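You operate a simulated robot arm through the tools that you are given. There is no shell and no other tool.

The job below is to be done with a simulated two-armed robot. You get a single attempt, and the scene is never put back.

## Task
Stand the white block on the tallest step and measure the stack.
Fine: Raise the slider first; the tallest step goes under the gauge's foot. Leave the gauge down, reading about 90 MM. Set down upright: step block, square block.
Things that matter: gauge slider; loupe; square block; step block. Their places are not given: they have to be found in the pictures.

It is judged by the outcome, as a careful person would: the job done as asked, and still so three seconds after it is handed in. It fails if anything else is knocked over, pushed out of place, dropped, spilled or broken.

## Robot
Two 7-joint arms with two-finger parallel grippers on one trunk that stands fixed in place. Base frame: the origin is at the foot of the trunk, x ahead of it, y to its left, z up. Units: m, degrees, N and s.
The left shoulder is at [0.02, 0.17, 1.278], the right one opposite. With the tool pointing down near the work surface each hand reaches from about 0.16 to 0.66 m from the base axis, measured 20 degrees to its own side. Payload 3.8 kg a hand.
Tool frame (each hand has its own): the origin (TCP) lies between the finger pads and is the grasp point; the fingertips stand 0.03 m ahead of it; z points along the fingers, y is the line along which they close. The gripper opens to 0.11 m. The fingers are 0.02 m wide and 0.01 m thick; the gripper's body (0.048 by 0.112 m) begins 0.055 m behind the TCP.
Orientation is that of the tool frame in the base frame, as a unit quaternion [x, y, z, w]. With the fingers straight down and closing along the base's y, the tool's x points along the base's -x, its y along +y and its z along -z.

## Interface
- The arms move only by the tool move_arm. It takes "left_targets", "right_targets" or both (then of equal length, played together; a hand with none holds still); each is a list that holds one entry, the list of rows, each a list of 6 numbers: the shift along the tool's x, y, z in units of 30 mm (1.0 is 30 mm), then the turn, a rotation vector about the tool's x, y, z in units of 5 degrees (1.0 is 5 degrees). In form: [[[tx, ty, tz, rx, ry, rz], ...]]. A call has 1 to 20 rows; each row shifts and turns the commanded pose from where the row before left it, along the tool's axes as they then stand. "left_hand" and "right_hand" are, for a hand that has rows, the opening in per cent of the stroke, from 0 (shut) to 100 (fully open), set as the call begins (left out, the last holds). A call with a number of a shift or a turn outside -1 to 1 is refused whole. Rows are played at 5 a second. More than 0.05 m and 8.6 degrees between two rows, or a gripper value outside its range, and nothing of the call is played. A pose out of reach is approached as far as the arm can. The call stops where the force on the tool passes 90 N (or 10 N more than at its start, if that is more) or the arm is blocked; 0.2 s more then pass. Each finger travels about 0.072 m/s and halts on what it meets, pressing with about 25 N; the grip force reading is that of the motor and also rises with nothing between the fingers. The clock runs only during rows and for 0.2 s after the last one: add rows that do not move to give the fingers time. It gives the time, the measured TCP pose, the force on the tool (base axes), the opening and the grip force at its end, in the units of the frame above (readings bear some noise), with the torque about the TCP (base axes, N m) and any sound that the robot's microphone picked up.
- Cameras (640 x 400 px; columns grow to the right, rows downward): "scene" is now at [0.1051, 0.0404, 1.4532]; the picture's right is [0.44, -0.90, 0.00], its down [-0.32, -0.16, -0.93] and it looks along [0.84, 0.41, -0.35] (base axes); focal length 329 px, centre (320, 200). "left" rides on the left gripper at [0.073, -0.017, -0.103] in its tool frame; the picture's right is [0.23, 0.97, 0.00], its down [-0.76, 0.18, -0.62] and it looks along [-0.61, 0.14, 0.78] (tool axes); focal length 222 px, centre (320, 200). "right" rides on the right gripper at [0.072, 0.017, -0.103] in its tool frame; the picture's right is [-0.23, 0.97, 0.00], its down [-0.76, -0.18, -0.62] and it looks along [-0.61, -0.14, 0.78] (tool axes); focal length 222 px, centre (320, 200).
- capture(camera): a new picture of that camera. The clock stands still meanwhile.
- slide_trunk(by): moves the trunk up (or, below 0, down) by that many m; the arms and the scene camera ride with it, the base frame stays. It gives what a move gives, with no picture.
- head_to(pan, tilt): turns the head with the scene camera to pan (to the left, within 80 degrees either way) and tilt (down, from -29 to 69), counted from straight ahead of the robot. It gives what a move gives.
- probe_pixels(camera, pixels): for up to 12 pixels [column, row] of the newest picture of that camera ("zoom" is the newest enlarged one), the place [x, y, z] in the base frame of the surface seen there, good to about 0.002 m. The clock stands still meanwhile.
- enlarge(camera, box): a new picture of the part [left, top, right, bottom] of that camera's present view, enlarged. The clock stands still meanwhile.
- hand_in(): hands the job in; it is judged then, once.

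Unless the task says otherwise, let go and move clear before handing in.

The tools are called after "Call:" as name(argument=value, ...) on one line, values as JSON. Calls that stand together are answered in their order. move_arm: Moves the arms, as the interface text tells. Its arguments: {"type":"object","properties":{"left_targets":{"type":"array"},"left_hand":{"type":"number"},"right_targets":{"type":"array"},"right_hand":{"type":"number"}},"required":[]} The other tools are called the same way: slide_trunk (by) moves the trunk up or down; head_to (pan, tilt) turns the head that bears the scene camera; capture (camera) takes a picture; probe_pixels (camera, pixels) gives the place of the surface under pixels of a picture; enlarge (camera, box) takes an enlarged picture of a part of a camera's view; hand_in () hands the job in.

At the start:

```text
t: 0.0
left_position: [0.3288, 0.4765, 1.317]
left_orientation: [0.0, 1.0, 0.001, 0.0]
left_ft_force: [0.4, -0.2, -0.1]
left_torque: [-0.02, 0.0, -0.04]
left_width: 0.1099
left_grip_force: 0.0
right_position: [0.292, 0.0037, 1.3156]
right_orientation: [0.0, 1.0, 0.0, 0.0]
right_ft_force: [-0.2, 0.1, -0.4]
right_torque: [-0.02, -0.02, -0.01]
right_width: 0.11
right_grip_force: 0.0
trunk travel left (down, up): [-0.375, 0.195]
head pan, tilt (commanded): [25.9, 20.8]
```

scene: 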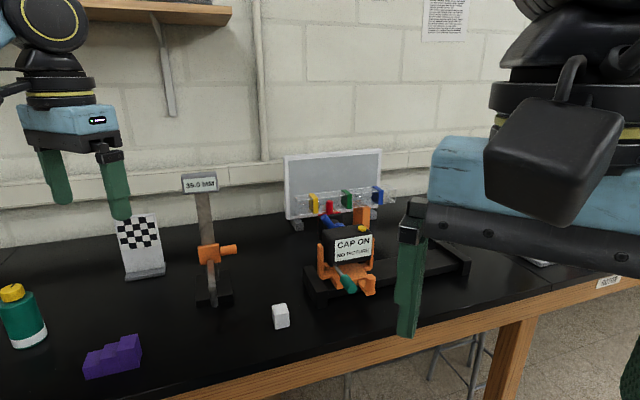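
right: 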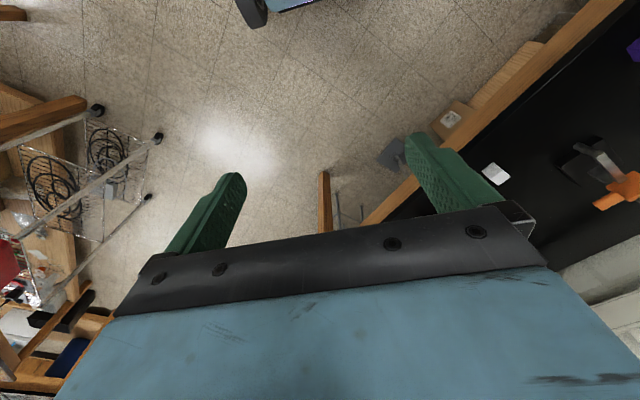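
left: 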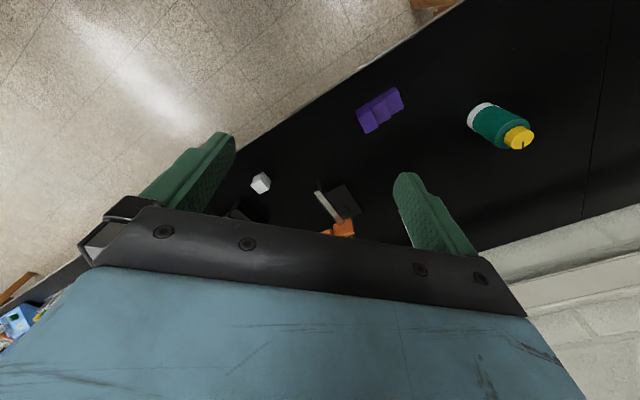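

The scene picture shows the purple step block (about 113,357), the white block (280,316), the gauge with an orange slider (210,253) and its display (201,184). I'll take enlarged views and probe those places.

Call:
enlarge(camera="scene", box=[60, 160, 320, 400])

Call:
probe_pixels(camera="scene", pixels=[[113, 357], [130, 340], [280, 316], [210, 253], [201, 184], [228, 250], [222, 296], [205, 285], [140, 250], [22, 315], [345, 280], [250, 330]])

```text
1.67 times, centred on (190, 280) of scene
```

zoom: 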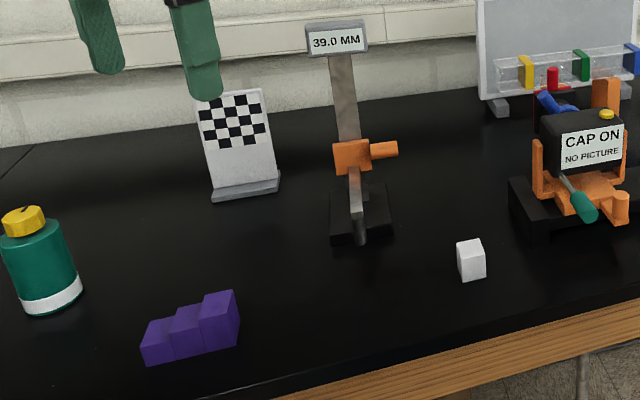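

```text
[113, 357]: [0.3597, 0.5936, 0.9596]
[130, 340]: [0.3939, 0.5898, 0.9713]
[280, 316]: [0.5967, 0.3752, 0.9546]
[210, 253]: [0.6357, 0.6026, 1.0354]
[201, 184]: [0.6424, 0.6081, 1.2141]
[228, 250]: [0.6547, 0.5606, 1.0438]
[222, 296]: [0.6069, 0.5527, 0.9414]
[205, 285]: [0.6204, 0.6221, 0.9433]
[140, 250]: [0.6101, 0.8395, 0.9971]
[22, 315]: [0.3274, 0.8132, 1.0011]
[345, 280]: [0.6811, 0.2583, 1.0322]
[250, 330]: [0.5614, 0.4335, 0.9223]
```

The table lies near z 0.92, the gauge near (0.63, 0.60) and the step block near (0.37, 0.59). I'll turn the head toward the work to see the details.

Call:
head_to(pan=45, tilt=32)

Call:
capture(camera="scene")

```text
t: 0.8
left_position: [0.3286, 0.4772, 1.3163]
left_orientation: [-0.001, 1.0, 0.0, 0.0]
left_ft_force: [0.3, -1.0, 0.1]
left_torque: [-0.03, 0.0, -0.02]
left_width: 0.11
left_grip_force: 0.1
right_position: [0.2918, 0.0051, 1.3152]
right_orientation: [-0.001, 1.0, 0.001, 0.0]
right_ft_force: [0.1, 0.6, 0.3]
right_torque: [-0.01, 0.02, -0.02]
right_width: 0.1101
right_grip_force: 0.1
trunk travel left (down, up): [-0.375, 0.195]
head pan, tilt (commanded): [45.0, 32.0]
```

```text
taken
```

scene: 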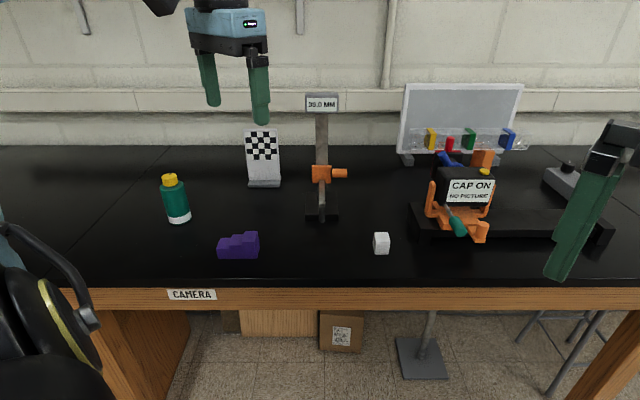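

With the head turned 45°, the bench is square to the view, the gauge is at column 322 and the step block is at (240,246). I'll enlarge the gauge and the blocks.

Call:
enlarge(camera="scene", box=[270, 85, 400, 265])

Call:
probe_pixels(camera="zoom", pixels=[[320, 200], [310, 150], [330, 250], [350, 200], [290, 300]])

Call:
enlarge(camera="scene", box=[280, 150, 370, 230])

Call:
probe_pixels(camera="scene", pixels=[[322, 168], [320, 180], [340, 173], [322, 188], [322, 195], [322, 205], [322, 217], [309, 218], [335, 217], [309, 203], [335, 203], [321, 130]])

```text
2.22 times, centred on (335, 175) of scene
```

zoom: 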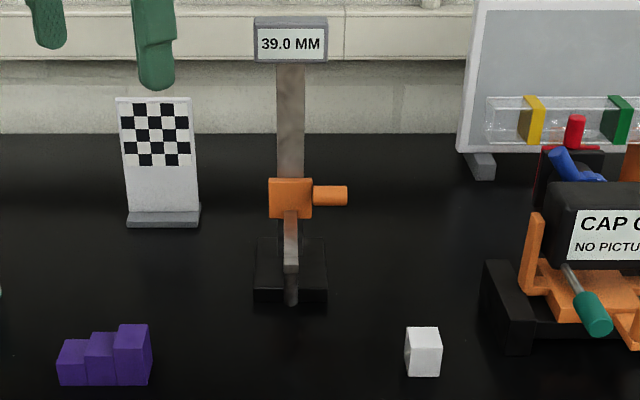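

```text
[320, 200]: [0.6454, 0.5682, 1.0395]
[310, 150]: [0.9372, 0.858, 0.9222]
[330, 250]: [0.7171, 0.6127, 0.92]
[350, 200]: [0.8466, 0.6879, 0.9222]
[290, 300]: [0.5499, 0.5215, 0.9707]
```

```text
5.00 times, centred on (325, 190) of scene
```

zoom: 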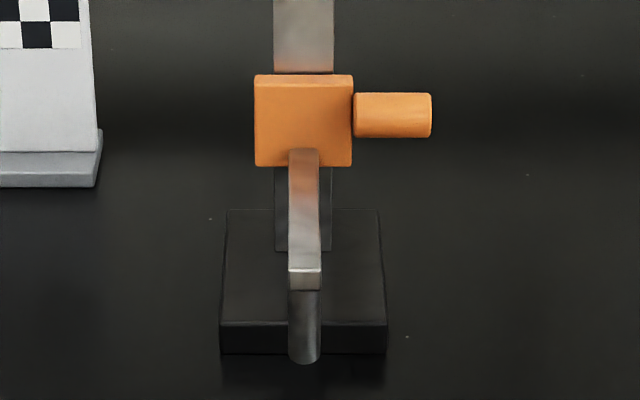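

```text
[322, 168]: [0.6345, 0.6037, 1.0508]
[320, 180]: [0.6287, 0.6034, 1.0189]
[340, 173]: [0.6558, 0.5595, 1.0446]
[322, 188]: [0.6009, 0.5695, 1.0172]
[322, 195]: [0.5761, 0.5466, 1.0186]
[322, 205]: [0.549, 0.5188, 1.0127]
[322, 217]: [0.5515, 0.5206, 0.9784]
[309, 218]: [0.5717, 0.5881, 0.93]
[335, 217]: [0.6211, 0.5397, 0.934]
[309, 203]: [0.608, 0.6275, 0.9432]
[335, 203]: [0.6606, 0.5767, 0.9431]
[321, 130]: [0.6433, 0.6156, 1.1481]
```

The gauge foot hangs near (0.55, 0.52) with its beam toward the robot, and the orange knob is at (0.656, 0.560, 1.045). Next I'll measure the step block, the white block and the foot closely.

Call:
enlarge(camera="scene", box=[205, 220, 275, 270])

Call:
probe_pixels(camera="zoom", pixels=[[320, 200], [130, 230], [250, 200], [400, 180], [200, 260], [300, 250], [420, 250], [480, 250], [150, 330], [470, 310]])

Call:
enlarge(camera="scene", box=[355, 220, 411, 255])

```text
8.00 times, centred on (240, 245) of scene
```

zoom: 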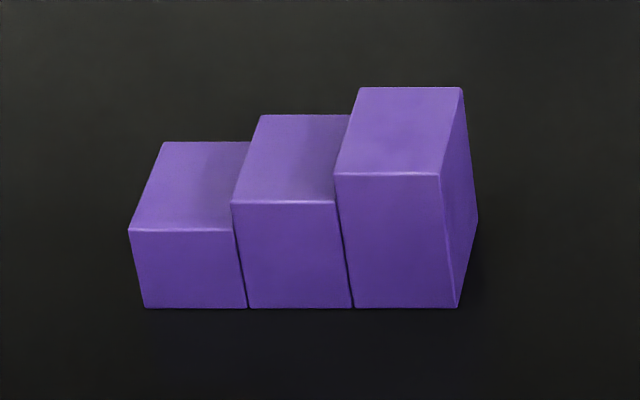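

```text
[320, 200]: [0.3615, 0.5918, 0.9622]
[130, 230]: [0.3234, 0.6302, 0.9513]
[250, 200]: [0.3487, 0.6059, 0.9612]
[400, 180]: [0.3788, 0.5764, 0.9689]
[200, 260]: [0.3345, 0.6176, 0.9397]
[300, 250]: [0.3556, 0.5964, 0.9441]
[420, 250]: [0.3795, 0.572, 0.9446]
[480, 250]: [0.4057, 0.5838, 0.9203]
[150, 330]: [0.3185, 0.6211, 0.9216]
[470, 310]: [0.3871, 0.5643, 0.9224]
```

```text
11.43 times, centred on (383, 238) of scene
```

zoom: 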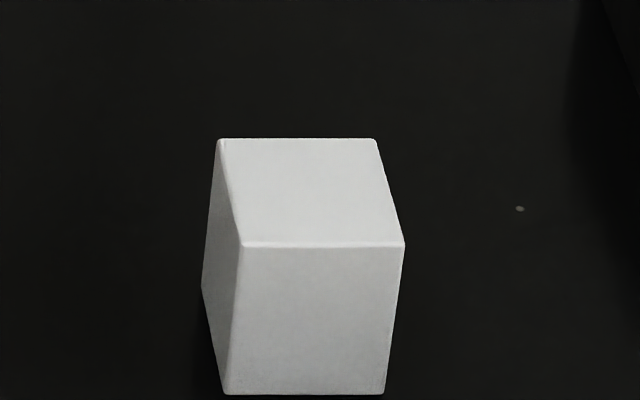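

The steps measure roughly 30/40/50 mm high, so a 40 mm white block on the tallest gives the 90 mm. Now I'll probe corners of both blocks precisely.

Call:
probe_pixels(camera="zoom", pixels=[[222, 142], [373, 143], [400, 240], [245, 240], [322, 250], [230, 388], [380, 388], [205, 285], [310, 190]])

Call:
enlarge(camera="scene", box=[205, 220, 275, 270])

Call:
probe_pixels(camera="zoom", pixels=[[133, 228], [228, 230], [235, 203], [332, 203], [337, 176], [438, 178], [462, 92], [362, 90], [167, 145], [147, 304], [454, 304], [476, 220]])

Call:
enlarge(camera="scene", box=[295, 190, 351, 225])

Call:
probe_pixels(camera="zoom", pixels=[[320, 200], [320, 240], [310, 280], [320, 310], [280, 200], [360, 200], [320, 100], [320, 160], [320, 330]])

```text
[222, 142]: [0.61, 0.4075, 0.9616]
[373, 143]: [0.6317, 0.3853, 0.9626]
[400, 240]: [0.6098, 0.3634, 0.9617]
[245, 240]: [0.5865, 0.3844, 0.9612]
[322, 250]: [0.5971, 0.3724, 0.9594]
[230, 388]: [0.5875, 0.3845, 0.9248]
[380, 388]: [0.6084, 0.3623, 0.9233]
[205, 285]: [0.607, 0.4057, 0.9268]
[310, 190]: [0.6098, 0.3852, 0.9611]
```

```text
8.00 times, centred on (240, 245) of scene
```

zoom: 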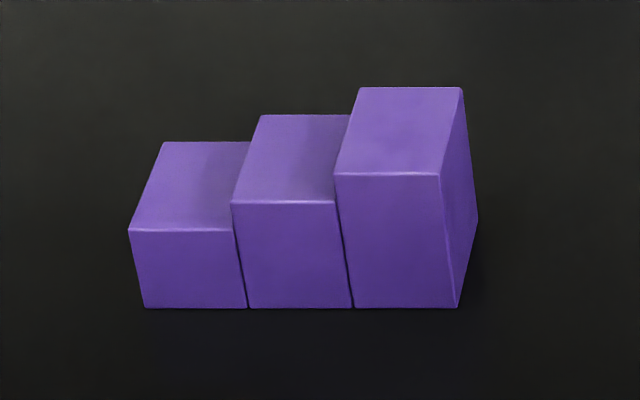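

```text
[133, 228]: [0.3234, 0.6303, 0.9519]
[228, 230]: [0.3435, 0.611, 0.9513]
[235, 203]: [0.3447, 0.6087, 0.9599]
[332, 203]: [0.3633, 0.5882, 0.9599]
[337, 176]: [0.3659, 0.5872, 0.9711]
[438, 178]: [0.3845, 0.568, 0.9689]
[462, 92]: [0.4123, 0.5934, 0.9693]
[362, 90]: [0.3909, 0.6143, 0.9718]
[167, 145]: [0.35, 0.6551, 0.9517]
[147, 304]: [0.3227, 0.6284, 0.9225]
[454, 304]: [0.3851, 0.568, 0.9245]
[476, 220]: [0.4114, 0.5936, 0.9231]
```

```text
11.43 times, centred on (323, 208) of scene
```

zoom: 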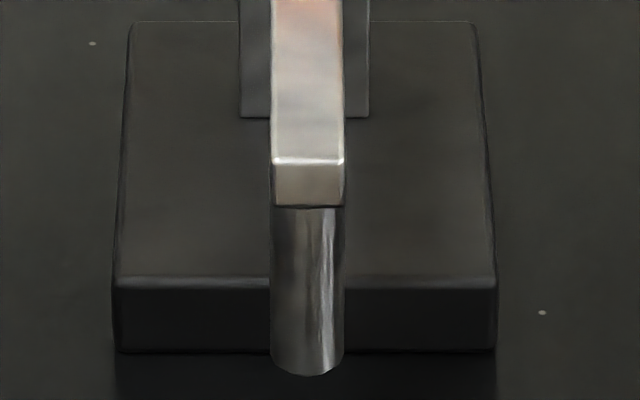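

```text
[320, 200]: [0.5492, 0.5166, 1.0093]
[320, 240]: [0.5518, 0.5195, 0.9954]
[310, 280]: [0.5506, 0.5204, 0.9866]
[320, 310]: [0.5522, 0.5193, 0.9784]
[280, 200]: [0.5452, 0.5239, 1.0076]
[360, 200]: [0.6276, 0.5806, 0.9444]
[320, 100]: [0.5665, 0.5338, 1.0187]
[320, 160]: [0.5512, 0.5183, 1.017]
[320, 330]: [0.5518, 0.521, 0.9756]
```

The white block is 30×30×40 mm, centred at (0.610, 0.385). The step block is 90×40 mm with its 50 mm step centred at (0.388, 0.591), and the foot is about (0.5565, 0.5265). First I'll yaw the left hand 45° and start tilting it outward, so it can take the knob from the front.

Call:
move_arm(left_targets=[[[0, 0, 0, 0, 0, 1], [0, 0, 0, 0, 0, 1], [0, 0, 0, 0, 0, 1], [0, 0, 0, 0, 0, 1], [0, 0, 0, 0, 0, 1], [0, 0, 0, 0, 0, 1], [0, 0, 0, 0, 0, 1], [0, 0, 0, 0, 0, 1], [0, 0, 0, 0, 0, 1], [0, 1, 0, 0, 0, 0], [0, 1, 0, 0, 0, 0], [0, 0, 0, -1, 0, 0], [0, 0, 0, -1, 0, 0], [0, 0, 0, -1, 0, 0], [0, 0, 0, -1, 0, 0], [0, 0, 0, -1, 0, 0], [0, 0, 0, -1, 0, 0]]], left_hand=60)

Call:
capture(camera="scene")

```text
t: 4.4
left_position: [0.3714, 0.52, 1.3174]
left_orientation: [0.369, 0.893, 0.24, 0.1]
left_ft_force: [0.1, 0.5, -0.4]
left_torque: [0.01, 0.0, -0.02]
left_width: 0.0658
left_grip_force: 0.0
right_position: [0.2908, 0.0057, 1.3153]
right_orientation: [0.0, 1.0, 0.0, 0.0]
right_ft_force: [-0.1, 0.1, 0.9]
right_torque: [-0.01, -0.01, -0.02]
right_width: 0.11
right_grip_force: 0.1
trunk travel left (down, up): [-0.375, 0.195]
head pan, tilt (commanded): [45.0, 32.0]
```

```text
taken
```

scene: 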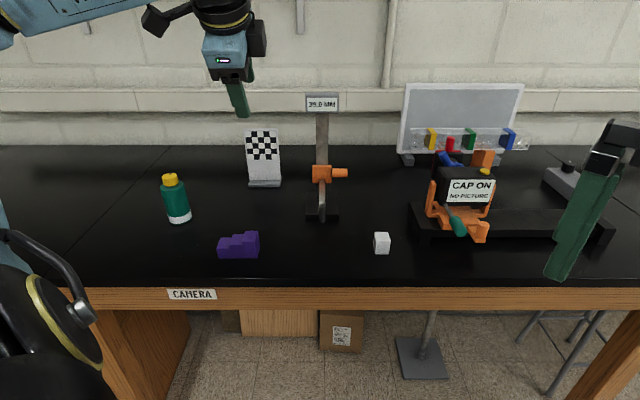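

The hand is now tilted 30° at (0.371, 0.520, 1.317) as planned. I'll look closely at the hand's shape, with its black boxes near (155,20) and (258,38), before going near the gauge.

Call:
enlarge(camera="scene", box=[120, 0, 300, 125])

Call:
probe_pixels(camera="scene", pixels=[[155, 22], [258, 38], [224, 50], [240, 105], [236, 75], [225, 75]])

Call:
capture(camera="left")

```text
3.20 times, centred on (210, 62) of scene
```

zoom: 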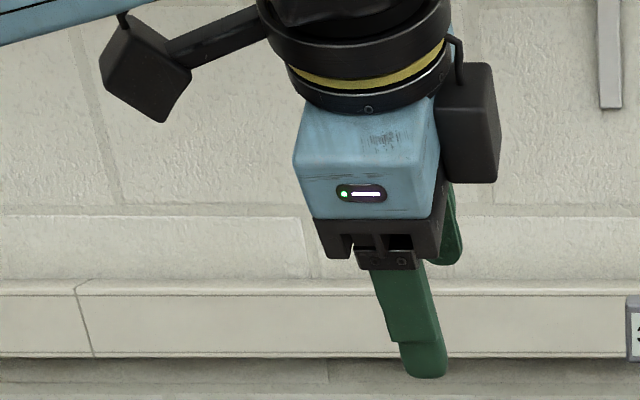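

```text
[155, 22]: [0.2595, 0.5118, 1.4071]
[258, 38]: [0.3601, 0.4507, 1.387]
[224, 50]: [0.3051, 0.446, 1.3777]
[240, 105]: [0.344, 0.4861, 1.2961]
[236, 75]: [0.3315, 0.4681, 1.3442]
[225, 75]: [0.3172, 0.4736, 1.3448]
```

```text
taken
```

left: 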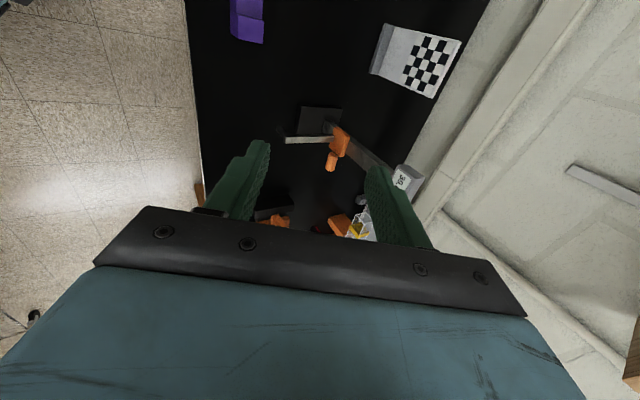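

A camera box sits on the hand's left side and another box on its right, behind the fingers; both clear the gauge with a 60° tilt. I'll finish the tilt and move to a pre-grasp point in front of the knob.

Call:
move_arm(left_targets=[[[0, 0, 0, -1, 0, 0], [0, 0, 0, -1, 0, 0], [0, 0, 0, -1, 0, 0], [0, 0, 0, -1, 0, 0], [0, 0, 0, -1, 0, 0], [0, 0, 0, -1, 0, 0], [-0.577, -0.41, 0.75, 0, 0, 0], [-0.577, -0.41, 0.75, 0, 0, 0], [-0.577, -0.41, 0.75, 0, 0, 0], [-0.577, -0.41, 0.75, 0, 0, 0], [-0.577, -0.41, 0.75, 0, 0, 0], [-0.577, -0.41, 0.75, 0, 0, 0], [-0.577, -0.41, 0.75, 0, 0, 0], [-0.577, -0.41, 0.75, 0, 0, 0], [-0.577, -0.41, 0.75, 0, 0, 0], [-0.577, -0.41, 0.75, 0, 0, 0], [0, 0, 0, 0, 0, 0]]], left_hand=55)

Call:
capture(camera="scene")

Call:
capture(camera="left")

```text
t: 8.0
left_position: [0.5894, 0.4916, 1.097]
left_orientation: [0.33, 0.8, 0.462, 0.191]
left_ft_force: [0.0, -0.1, 0.7]
left_torque: [0.02, -0.03, 0.0]
left_width: 0.0605
left_grip_force: 0.1
right_position: [0.2923, 0.0044, 1.3158]
right_orientation: [-0.001, 1.0, 0.001, 0.0]
right_ft_force: [0.2, 0.2, 0.0]
right_torque: [-0.03, -0.01, 0.01]
right_width: 0.11
right_grip_force: 0.0
trunk travel left (down, up): [-0.375, 0.195]
head pan, tilt (commanded): [45.0, 32.0]
```

```text
taken
```

scene: 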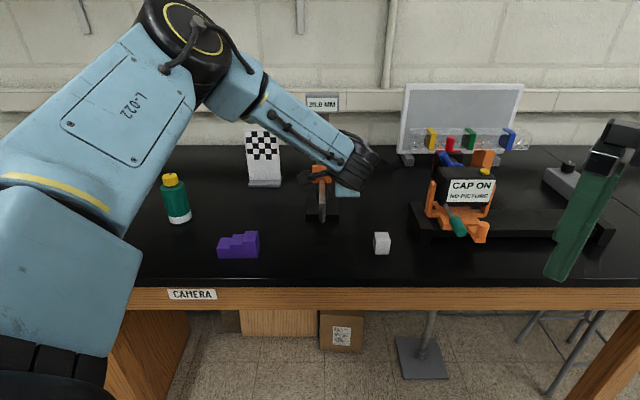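

```text
taken
```

left: 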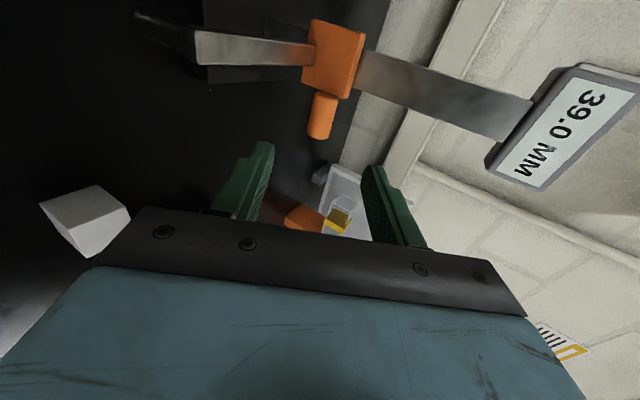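

The hand is in front of the gauge at f≈0.764, r≈0.069, and the left view shows the knob clearly at (322,115). I'll probe it to align precisely.

Call:
probe_pixels(camera="left", pixels=[[322, 115], [320, 135], [326, 97], [312, 115], [333, 115], [330, 45], [345, 60], [310, 40], [260, 50], [205, 45], [530, 120], [400, 80]])

Call:
enlarge(camera="left", box=[220, 0, 420, 200])

```text
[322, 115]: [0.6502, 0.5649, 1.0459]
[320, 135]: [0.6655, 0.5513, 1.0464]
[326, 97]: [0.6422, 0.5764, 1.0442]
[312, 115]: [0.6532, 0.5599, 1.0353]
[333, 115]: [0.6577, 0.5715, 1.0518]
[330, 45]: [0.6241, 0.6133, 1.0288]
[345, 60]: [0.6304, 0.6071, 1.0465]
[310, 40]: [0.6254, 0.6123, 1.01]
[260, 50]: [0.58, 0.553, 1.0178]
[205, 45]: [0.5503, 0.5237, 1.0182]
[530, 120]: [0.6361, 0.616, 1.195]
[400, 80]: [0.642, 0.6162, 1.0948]
```

```text
2.00 times, centred on (320, 100) of left
```

zoom: 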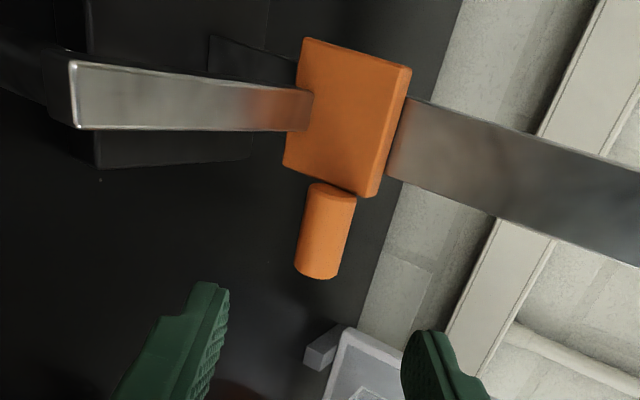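

The knob's axis is at about f=0.869, z=1.040, with radius 12 mm and spanning r 0.044–0.085, so my hand at r=0.069 lines up. I'll advance 114 mm along the fingers with the hand open.

Call:
move_arm(left_targets=[[[0, 0.02, 0.63, 0, 0, 0], [0, 0.02, 0.63, 0, 0, 0], [0, 0.02, 0.63, 0, 0, 0], [0, 0.02, 0.63, 0, 0, 0], [0, 0.02, 0.63, 0, 0, 0], [0, 0.02, 0.63, 0, 0, 0], [0, 0, 0, 0, 0, 0]]])

Call:
capture(camera="left")

Call:
capture(camera="scene")

```text
t: 9.6
left_position: [0.6255, 0.5577, 1.0736]
left_orientation: [0.33, 0.801, 0.462, 0.192]
left_ft_force: [0.0, -0.2, 0.4]
left_torque: [0.0, -0.01, -0.02]
left_width: 0.0604
left_grip_force: 0.2
left hand out of reach, approached as far as the arm can: row 4, 5, 6
right_position: [0.2933, 0.0047, 1.3162]
right_orientation: [0.0, 1.0, 0.0, 0.001]
right_ft_force: [-0.2, 0.1, -0.6]
right_torque: [0.02, 0.0, 0.01]
right_width: 0.1099
right_grip_force: 0.1
trunk travel left (down, up): [-0.375, 0.195]
head pan, tilt (commanded): [45.0, 32.0]
```

```text
taken
```

left: 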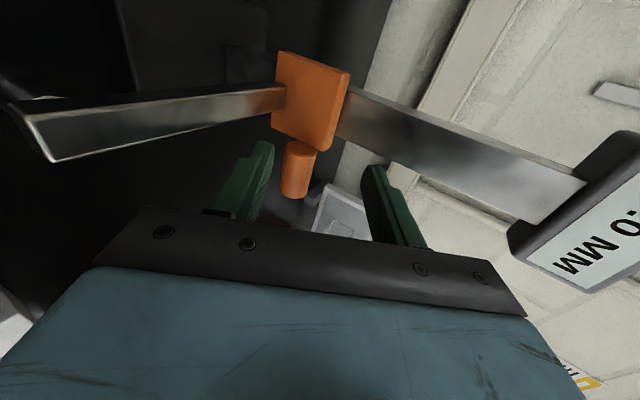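

```text
taken
```

scene: 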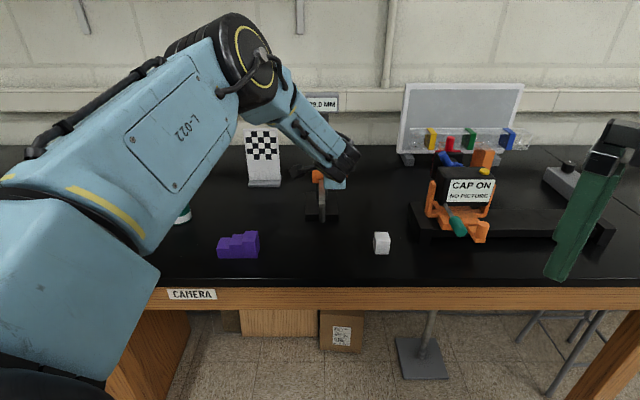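

Reach ran out at row 4: the hand stopped at (0.6255, 0.5577, 1.0736), short of the knob and drifted left. I'll probe the arm to see how it is folded and what trunk height or tilt would help.

Call:
probe_pixels(camera="scene", pixels=[[245, 55], [205, 45], [150, 130], [80, 250], [50, 310], [300, 120], [335, 160], [345, 165], [275, 100], [20, 380]])

Call:
head_to(pan=60, tilt=20)

Call:
capture(camera="scene")

```text
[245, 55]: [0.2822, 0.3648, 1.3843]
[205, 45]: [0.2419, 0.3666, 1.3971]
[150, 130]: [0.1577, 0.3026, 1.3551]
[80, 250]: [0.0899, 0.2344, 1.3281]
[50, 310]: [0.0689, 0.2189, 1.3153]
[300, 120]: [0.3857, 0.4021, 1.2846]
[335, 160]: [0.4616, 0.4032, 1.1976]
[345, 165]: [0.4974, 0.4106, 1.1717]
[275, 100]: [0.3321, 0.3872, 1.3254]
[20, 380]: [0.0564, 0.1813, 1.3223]
```

```text
t: 10.4
left_position: [0.6246, 0.5588, 1.0739]
left_orientation: [0.331, 0.8, 0.462, 0.192]
left_ft_force: [-0.4, 0.3, -0.8]
left_torque: [0.01, -0.02, -0.03]
left_width: 0.0605
left_grip_force: 0.1
right_position: [0.2905, 0.0055, 1.3154]
right_orientation: [0.0, 1.0, 0.0, 0.0]
right_ft_force: [0.0, -0.7, 0.1]
right_torque: [0.0, 0.03, 0.06]
right_width: 0.1101
right_grip_force: 0.0
trunk travel left (down, up): [-0.375, 0.195]
head pan, tilt (commanded): [60.0, 20.0]
```

```text
taken
```

scene: 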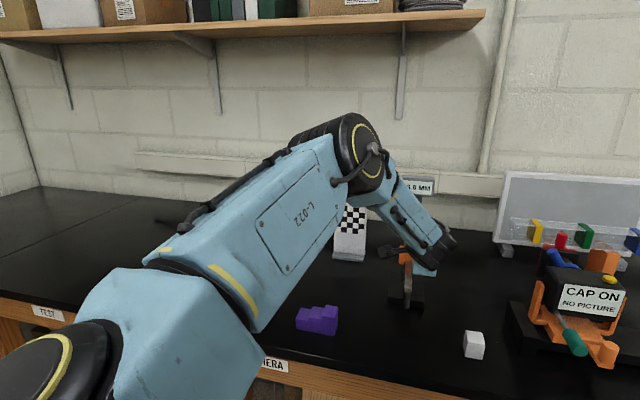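

The elbow is still bent about 120°, so a wrist joint limit is stopping the hand rather than arm length. I'll back out to the pre-grasp point and look for a better wrist posture.

Call:
move_arm(left_targets=[[[0, -0.02, -0.63, 0, 0, 0], [0, -0.02, -0.63, 0, 0, 0], [0, -0.02, -0.63, 0, 0, 0], [0, -0.02, -0.63, 0, 0, 0], [0, -0.02, -0.63, 0, 0, 0], [0, -0.02, -0.63, 0, 0, 0], [0, 0, 0, 0, 0, 0]]])

```text
t: 12.0
left_position: [0.5536, 0.4885, 1.1272]
left_orientation: [0.331, 0.8, 0.462, 0.191]
left_ft_force: [-0.5, -0.7, 0.3]
left_torque: [0.01, 0.0, -0.04]
left_width: 0.0607
left_grip_force: 0.1
right_position: [0.2919, 0.0045, 1.3162]
right_orientation: [0.001, 1.0, 0.0, 0.0]
right_ft_force: [0.8, 0.2, 0.3]
right_torque: [-0.01, -0.02, 0.03]
right_width: 0.1101
right_grip_force: 0.0
trunk travel left (down, up): [-0.375, 0.195]
head pan, tilt (commanded): [60.0, 20.0]
```

The commanded pose resets to where the arm really is, which is safe. I'll roll the hand −90° so it closes sideways across the beam, the same posture the blocks need, and tilt to about 45° in free space to test its reach.

Call:
move_arm(left_targets=[[[0, 0, 0, 0, 0, -1], [0, 0, 0, 0, 0, -1], [0, 0, 0, 0, 0, -1], [0, 0, 0, 0, 0, -1], [0, 0, 0, 0, 0, -1], [0, 0, 0, 0, 0, -1], [0, 0, 0, 0, 0, -1], [0, 0, 0, 0, 0, -1], [0, 0, 0, 0, 0, -1], [0, 0, 0, 0, 0, -1], [0, 0, 0, 0, 0, -1], [0, 0, 0, 0, 0, -1], [0, 0, 0, 0, 0, -1], [0, 0, 0, 0, 0, -1], [0, 0, 0, 0, 0, -1], [0, 0, 0, 0, 0, -1], [0, 0, 0, 0, 0, -1], [0, 0, 0, 0, 0, -1]]])

Call:
head_to(pan=45, tilt=30)

Call:
capture(camera="scene")

Call:
capture(camera="left")

```text
t: 15.8
left_position: [0.5554, 0.4882, 1.127]
left_orientation: [-0.332, 0.799, 0.191, 0.462]
left_ft_force: [-0.8, 0.0, 0.5]
left_torque: [0.03, 0.0, -0.02]
left_width: 0.0607
left_grip_force: 0.0
right_position: [0.2913, 0.0053, 1.3165]
right_orientation: [-0.001, 1.0, 0.0, 0.001]
right_ft_force: [-0.3, 0.5, -0.4]
right_torque: [-0.01, 0.0, 0.0]
right_width: 0.1101
right_grip_force: 0.1
trunk travel left (down, up): [-0.375, 0.195]
head pan, tilt (commanded): [60.0, 20.0]
```

```text
t: 16.6
left_position: [0.5545, 0.4883, 1.1266]
left_orientation: [-0.332, 0.8, 0.192, 0.462]
left_ft_force: [0.1, 0.3, 0.0]
left_torque: [-0.01, -0.04, 0.01]
left_width: 0.0607
left_grip_force: 0.0
right_position: [0.292, 0.0047, 1.3158]
right_orientation: [-0.001, 1.0, 0.0, -0.001]
right_ft_force: [-0.6, 0.1, 1.5]
right_torque: [0.02, 0.01, -0.03]
right_width: 0.1101
right_grip_force: 0.1
trunk travel left (down, up): [-0.375, 0.195]
head pan, tilt (commanded): [45.0, 30.0]
```

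```text
taken
```

scene: 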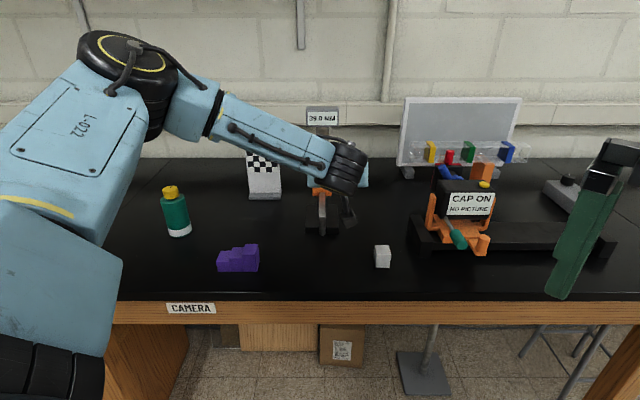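

```text
taken
```

left: 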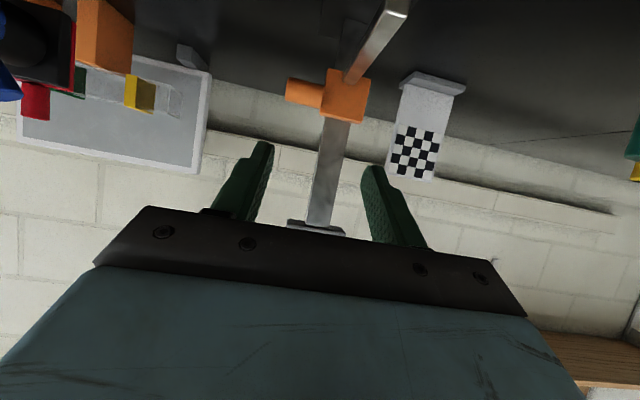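

The roll worked and the elbow swung left. I'll test how far forward this posture reaches, staying well above the beam and centred on it at r≈0.0205.

Call:
move_arm(left_targets=[[[-0.25, 0.21, 0.433, 0, 0, 0], [-0.25, 0.21, 0.433, 0, 0, 0], [-0.25, 0.21, 0.433, 0, 0, 0], [-0.25, 0.21, 0.433, 0, 0, 0], [-0.25, 0, 0.433, 0, 0, 0], [-0.25, 0, 0.433, 0, 0, 0], [0, 0, 0, 0, 0, 0]]], left_hand=70)

```text
t: 18.2
left_position: [0.6, 0.5703, 1.1274]
left_orientation: [-0.332, 0.8, 0.191, 0.463]
left_ft_force: [-0.2, 0.2, -0.3]
left_torque: [-0.02, 0.0, -0.03]
left_width: 0.0771
left_grip_force: 0.1
right_position: [0.2917, 0.0045, 1.3166]
right_orientation: [0.0, 1.0, 0.001, 0.0]
right_ft_force: [0.8, -0.4, -0.3]
right_torque: [0.01, 0.01, 0.01]
right_width: 0.1099
right_grip_force: 0.0
trunk travel left (down, up): [-0.375, 0.195]
head pan, tilt (commanded): [45.0, 30.0]
```

This posture reaches f=0.827 with no trouble, so I'll grip the gauge's beam sideways near f≈0.79. I'll come down to just above the beam with the fingers partly closed and check centring.

Call:
move_arm(left_targets=[[[0.6425, 0, 0.01, 0, 0, 0], [0.6425, 0, 0.01, 0, 0, 0], [0.6425, 0, 0.01, 0, 0, 0], [0.6425, 0, 0.01, 0, 0, 0], [0, 0, 0, 0, 0, 0]]], left_hand=40)

Call:
capture(camera="left")

Call:
capture(camera="scene")

```text
t: 19.4
left_position: [0.5717, 0.5436, 1.0591]
left_orientation: [-0.332, 0.799, 0.192, 0.462]
left_ft_force: [0.4, -0.3, 0.2]
left_torque: [0.0, -0.02, -0.02]
left_width: 0.0442
left_grip_force: 0.0
right_position: [0.2918, 0.0049, 1.3156]
right_orientation: [0.0, 1.0, 0.0, -0.001]
right_ft_force: [0.2, 0.0, 0.1]
right_torque: [0.0, 0.01, 0.0]
right_width: 0.1097
right_grip_force: 0.1
trunk travel left (down, up): [-0.375, 0.195]
head pan, tilt (commanded): [45.0, 30.0]
```

```text
taken
```

left: 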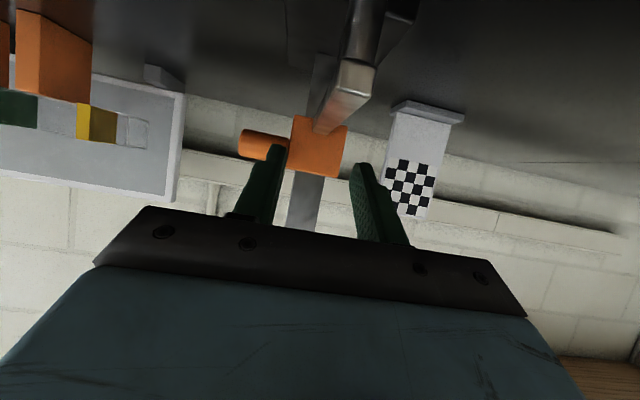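

```text
taken
```

scene: 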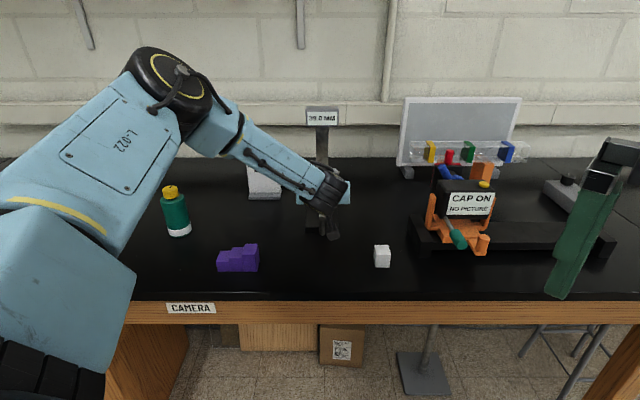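

The left view (upside down) shows the beam end face at (353,78), the slider at (318,145) and the fingers either side of it. I'll probe the beam edges to centre exactly.

Call:
enlarge(camera="left", box=[240, 0, 440, 125])

Call:
probe_pixels(camera="left", pixels=[[353, 78], [342, 75], [368, 78], [355, 65], [350, 92], [360, 30], [320, 150], [300, 140], [340, 150], [345, 105], [335, 115], [330, 122]])

```text
3.20 times, centred on (340, 62) of left
```

zoom: 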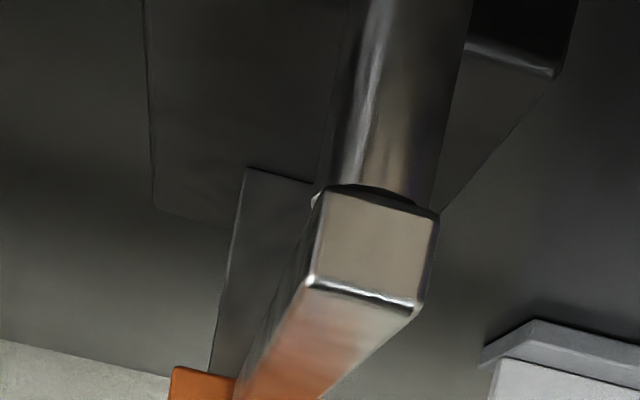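

```text
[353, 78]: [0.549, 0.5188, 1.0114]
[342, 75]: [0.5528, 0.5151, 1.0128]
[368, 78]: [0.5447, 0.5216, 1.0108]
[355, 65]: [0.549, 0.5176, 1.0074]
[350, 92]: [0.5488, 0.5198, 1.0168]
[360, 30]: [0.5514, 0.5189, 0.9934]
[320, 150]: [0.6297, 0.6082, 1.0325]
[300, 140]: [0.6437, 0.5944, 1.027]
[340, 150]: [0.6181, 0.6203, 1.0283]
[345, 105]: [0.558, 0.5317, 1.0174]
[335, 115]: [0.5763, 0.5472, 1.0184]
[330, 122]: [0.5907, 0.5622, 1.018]
```

The beam is centred at r≈0.0207 against my 0.0199, within a millimetre, with z 1.006–1.018. I'll lower the fingers to straddle it, then narrow to about 22 mm before closing.

Call:
move_arm(left_targets=[[[0.452, -0.01, 0.261, 0, 0, 0], [0.452, -0.01, 0.261, 0, 0, 0], [0.452, 0, 0.261, 0, 0, 0], [0, 0, 0, 0, 0, 0]]])

Call:
move_arm(left_targets=[[[0, 0, 0, 0, 0, 0], [0, 0, 0, 0, 0, 0]]], left_hand=20)

Call:
capture(camera="left")

Call:
enlarge(camera="left", box=[220, 40, 420, 240])

```text
t: 20.4
left_position: [0.5681, 0.543, 1.02]
left_orientation: [-0.332, 0.8, 0.191, 0.462]
left_ft_force: [0.3, 0.0, -0.1]
left_torque: [0.04, -0.02, 0.03]
left_width: 0.0442
left_grip_force: 0.0
left hand out of reach, approached as far as the arm can: row 3
right_position: [0.2921, 0.0047, 1.3155]
right_orientation: [0.0, 1.0, 0.0, 0.0]
right_ft_force: [0.0, 0.3, -0.4]
right_torque: [-0.02, -0.02, 0.02]
right_width: 0.11
right_grip_force: 0.1
trunk travel left (down, up): [-0.375, 0.195]
head pan, tilt (commanded): [45.0, 30.0]
```

```text
t: 21.0
left_position: [0.5677, 0.5426, 1.0202]
left_orientation: [-0.332, 0.8, 0.192, 0.462]
left_ft_force: [1.0, 0.2, -0.3]
left_torque: [-0.03, 0.02, 0.03]
left_width: 0.0221
left_grip_force: 0.1
right_position: [0.2921, 0.0059, 1.3152]
right_orientation: [0.0, 1.0, 0.0, 0.0]
right_ft_force: [-0.3, -0.2, 0.0]
right_torque: [-0.01, 0.01, 0.0]
right_width: 0.11
right_grip_force: 0.1
trunk travel left (down, up): [-0.375, 0.195]
head pan, tilt (commanded): [45.0, 30.0]
```

```text
taken
```

left: 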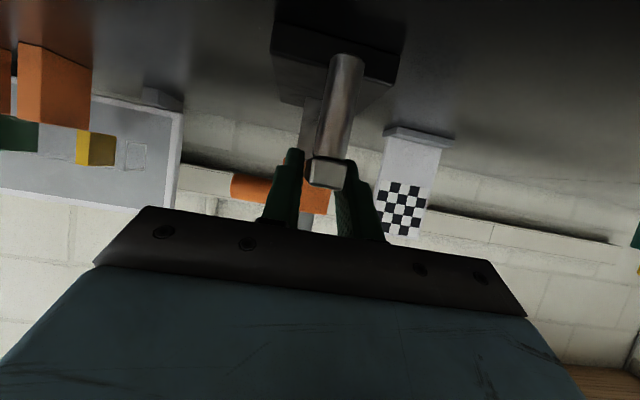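

```text
2.00 times, centred on (320, 140) of left
```

zoom: 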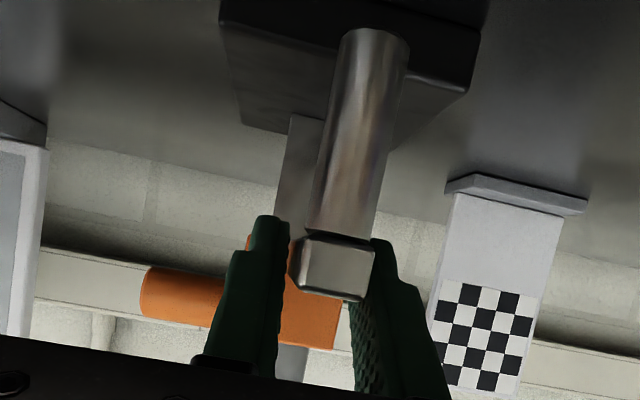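

The arm stopped at z=1.020, slightly short in reach, and sits about 2–3 mm left of the beam centre. I'll shift it right 2.5 mm and lower the trunk 8 mm, which brings the pads level with the beam.

Call:
move_arm(left_targets=[[[0, -0.083, 0, 0, 0, 0], [0, 0, 0, 0, 0, 0]]])

Call:
slide_trunk(by=-0.008)

Call:
enlarge(camera="left", box=[220, 40, 420, 240])

```text
t: 21.6
left_position: [0.569, 0.5413, 1.0212]
left_orientation: [-0.333, 0.799, 0.191, 0.462]
left_ft_force: [-0.5, -0.5, -0.8]
left_torque: [-0.02, 0.04, 0.01]
left_width: 0.0218
left_grip_force: 0.1
right_position: [0.2923, 0.0055, 1.3163]
right_orientation: [0.0, 1.0, 0.0, -0.001]
right_ft_force: [0.3, 0.3, 0.3]
right_torque: [-0.02, -0.02, -0.01]
right_width: 0.1099
right_grip_force: 0.1
trunk travel left (down, up): [-0.375, 0.195]
head pan, tilt (commanded): [45.0, 30.0]
```

```text
t: 22.1
left_position: [0.5702, 0.541, 1.0137]
left_orientation: [-0.333, 0.8, 0.191, 0.461]
left_ft_force: [-0.1, -0.5, -0.8]
left_torque: [0.02, -0.02, -0.01]
left_width: 0.0221
left_grip_force: 0.0
right_position: [0.2922, 0.0051, 1.3078]
right_orientation: [0.0, 1.0, 0.0, 0.0]
right_ft_force: [1.1, -0.2, -0.3]
right_torque: [0.04, 0.02, -0.02]
right_width: 0.11
right_grip_force: 0.0
trunk travel left (down, up): [-0.367, 0.203]
head pan, tilt (commanded): [45.0, 30.0]
```

```text
2.00 times, centred on (320, 140) of left
```

zoom: 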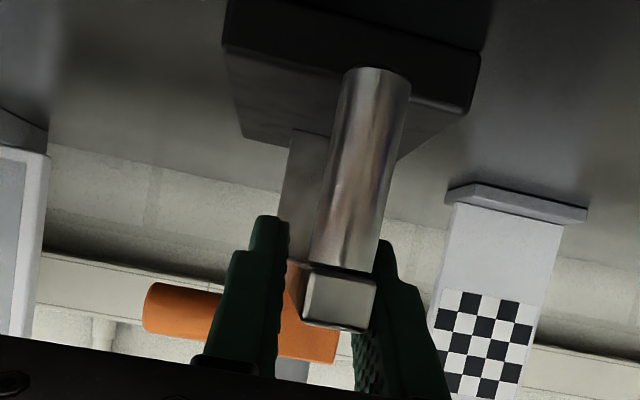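

The TCP now reads r≈0.0206, z≈1.0137, centred on the beam with no contact force. I'll close on the beam.

Call:
move_arm(left_targets=[[[0, 0, 0, 0, 0, 0], [0, 0, 0, 0, 0, 0], [0, 0, 0, 0, 0, 0]]], left_hand=0)

Call:
enlarge(camera="scene", box=[270, 90, 390, 250])

```text
t: 22.9
left_position: [0.5692, 0.541, 1.0135]
left_orientation: [-0.332, 0.8, 0.191, 0.462]
left_ft_force: [-2.6, 1.7, -0.2]
left_torque: [0.21, -0.14, -0.35]
left_width: 0.0155
left_grip_force: 44.8
right_position: [0.2908, 0.0045, 1.3076]
right_orientation: [0.001, 1.0, -0.001, 0.0]
right_ft_force: [0.5, 0.2, 0.6]
right_torque: [0.01, 0.0, 0.01]
right_width: 0.11
right_grip_force: 0.0
trunk travel left (down, up): [-0.367, 0.203]
head pan, tilt (commanded): [45.0, 30.0]
```

```text
2.50 times, centred on (330, 170) of scene
```

zoom: 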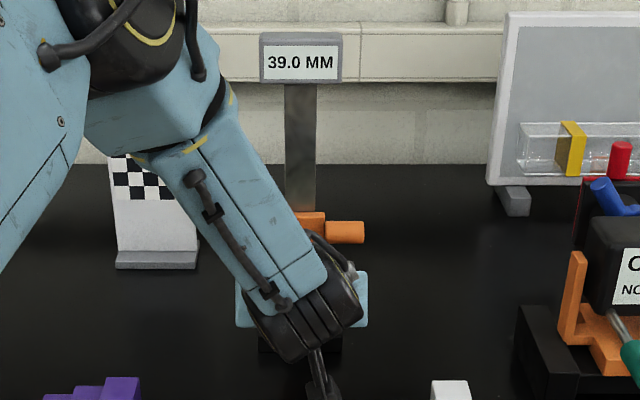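

The fingers hold the beam at 15.5 mm with only about 3 N of side force, and the display reads 39.0 MM. I'll lift 10 mm with the trunk as a test.

Call:
slide_trunk(by=0.01)

Call:
enlarge(camera="scene", box=[270, 90, 390, 250])

```text
t: 23.5
left_position: [0.5688, 0.5397, 1.0235]
left_orientation: [-0.333, 0.799, 0.192, 0.462]
left_ft_force: [-3.9, 1.0, 0.7]
left_torque: [-0.09, 0.18, -0.37]
left_width: 0.016
left_grip_force: 44.8
right_position: [0.2919, 0.0047, 1.3183]
right_orientation: [0.0, 1.0, 0.0, 0.0]
right_ft_force: [0.1, -0.6, 0.9]
right_torque: [0.0, 0.01, 0.01]
right_width: 0.1099
right_grip_force: 0.0
trunk travel left (down, up): [-0.377, 0.193]
head pan, tilt (commanded): [45.0, 30.0]
```

```text
2.50 times, centred on (330, 170) of scene
```

zoom: 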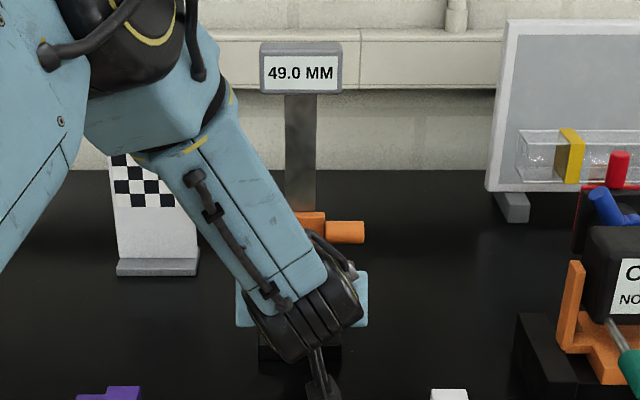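

The slider follows with almost no resistance and reads 49.0 MM. I'll raise it a further 100 mm in two steps.

Call:
slide_trunk(by=0.05)

Call:
slide_trunk(by=0.045)

Call:
capture(camera="scene")

Call:
enlarge(camera="scene", box=[270, 90, 390, 250])

```text
t: 24.4
left_position: [0.5689, 0.5404, 1.0731]
left_orientation: [-0.332, 0.8, 0.191, 0.462]
left_ft_force: [-3.5, 2.3, 1.5]
left_torque: [-0.42, 0.41, -0.48]
left_width: 0.0157
left_grip_force: 44.8
right_position: [0.2926, 0.0051, 1.368]
right_orientation: [0.0, 1.0, 0.0, 0.0]
right_ft_force: [-0.1, -1.2, 0.3]
right_torque: [-0.01, -0.01, -0.02]
right_width: 0.1099
right_grip_force: 0.0
trunk travel left (down, up): [-0.427, 0.143]
head pan, tilt (commanded): [45.0, 30.0]
```

```text
t: 25.3
left_position: [0.5701, 0.5404, 1.1189]
left_orientation: [-0.333, 0.8, 0.191, 0.462]
left_ft_force: [-2.5, 1.8, 1.0]
left_torque: [-0.61, 0.64, -0.5]
left_width: 0.016
left_grip_force: 45.3
right_position: [0.2915, 0.005, 1.4121]
right_orientation: [0.0, 1.0, 0.0, 0.0]
right_ft_force: [0.3, 0.1, 0.5]
right_torque: [0.01, -0.02, 0.02]
right_width: 0.11
right_grip_force: 0.1
trunk travel left (down, up): [-0.472, 0.098]
head pan, tilt (commanded): [45.0, 30.0]
```

```text
taken
```

scene: 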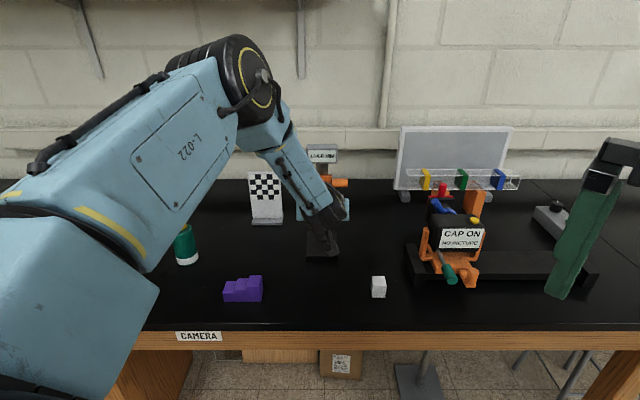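

```text
2.50 times, centred on (330, 170) of scene
```

zoom: 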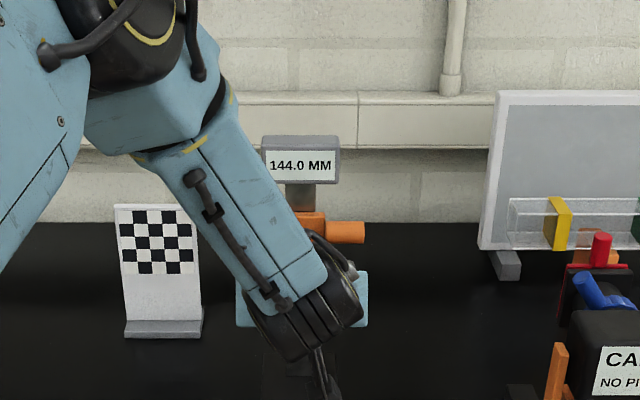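

It reads 144.0 MM with little force. I'll raise another 10 mm for working room, then open the hand and see whether the slider holds itself.

Call:
slide_trunk(by=0.01)

Call:
move_arm(left_targets=[[[0, 0, 0, 0, 0, 0], [0, 0, 0, 0, 0, 0], [0, 0, 0, 0, 0, 0]]], left_hand=40)

Call:
enlarge(camera="scene", box=[270, 90, 390, 250])

```text
t: 25.9
left_position: [0.5702, 0.5419, 1.1287]
left_orientation: [-0.333, 0.799, 0.192, 0.462]
left_ft_force: [-2.8, 1.8, 0.8]
left_torque: [-0.57, 0.59, -0.4]
left_width: 0.0156
left_grip_force: 45.6
right_position: [0.2908, 0.0053, 1.4229]
right_orientation: [0.0, 1.0, 0.0, 0.0]
right_ft_force: [-1.2, -0.6, 0.1]
right_torque: [0.0, 0.02, 0.0]
right_width: 0.1099
right_grip_force: 0.1
trunk travel left (down, up): [-0.482, 0.088]
head pan, tilt (commanded): [45.0, 30.0]
```

```text
t: 26.7
left_position: [0.5705, 0.541, 1.1277]
left_orientation: [-0.333, 0.8, 0.192, 0.462]
left_ft_force: [-0.3, -0.2, 0.6]
left_torque: [0.03, -0.01, 0.03]
left_width: 0.044
left_grip_force: 0.1
right_position: [0.2928, 0.0045, 1.4227]
right_orientation: [0.0, 1.0, 0.0, 0.0]
right_ft_force: [-0.3, 0.4, -0.4]
right_torque: [0.02, -0.03, -0.01]
right_width: 0.11
right_grip_force: 0.1
trunk travel left (down, up): [-0.482, 0.088]
head pan, tilt (commanded): [45.0, 30.0]
```

```text
2.50 times, centred on (330, 170) of scene
```

zoom: 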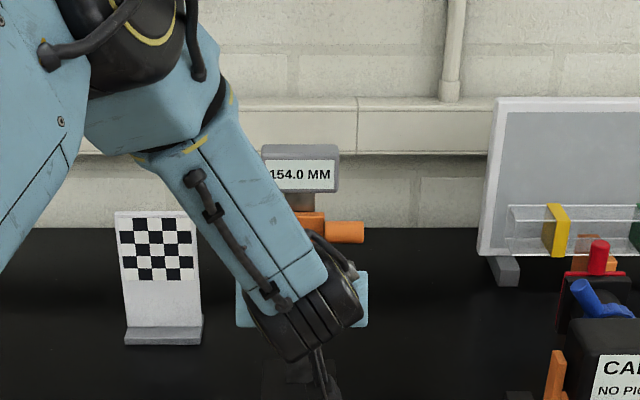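

The slider holds at 154.0 MM on its own. Now I'll withdraw backward, rise, shift left over the step block and reduce the tilt to 45°, with the hand fully open.

Call:
move_arm(left_targets=[[[0, 0, -1, 0, 0, 0], [0, 0, -1, 0, 0, 0], [0, 0, -1, 0, 0, 0], [0, 0, -1, 0, 0, 0], [-0.794, 0, -0.458, 0, 0, 0], [-0.794, 0, -0.458, 0, 0, 0], [-0.794, 0, -0.458, 0, 0, 0], [-0.794, 0, -0.458, 0, 0, 0], [0, 0, 0, 0, 1, 0], [0, 0, 0, 0, 1, 0], [0, 0, 0, 0, 1, 0], [0, 0.921, 0, 0, 0, 0], [0, 0.921, 0, 0, 0, 0], [0, 0.921, 0, 0, 0, 0], [0, 0.921, 0, 0, 0, 0], [0, 0.921, 0, 0, 0, 0], [0, 0.921, 0, 0, 0, 0], [0, 0.921, 0, 0, 0, 0], [0, 0, 0, 0, 0, 0]]], left_hand=100)

Call:
capture(camera="scene")

```text
t: 30.7
left_position: [0.3577, 0.6043, 1.2986]
left_orientation: [-0.354, 0.853, 0.147, 0.354]
left_ft_force: [0.1, -0.1, -0.5]
left_torque: [-0.03, 0.0, -0.03]
left_width: 0.1101
left_grip_force: 0.0
right_position: [0.2914, 0.0033, 1.4214]
right_orientation: [0.0, 1.0, 0.0, 0.0]
right_ft_force: [0.2, 0.1, -0.3]
right_torque: [0.03, 0.01, 0.02]
right_width: 0.11
right_grip_force: 0.2
trunk travel left (down, up): [-0.482, 0.088]
head pan, tilt (commanded): [45.0, 30.0]
```

```text
taken
```

scene: 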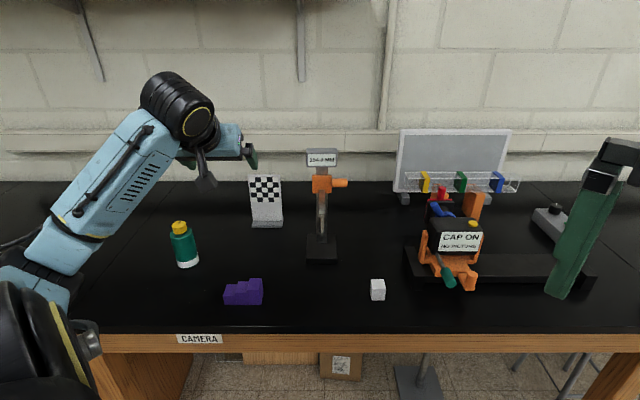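

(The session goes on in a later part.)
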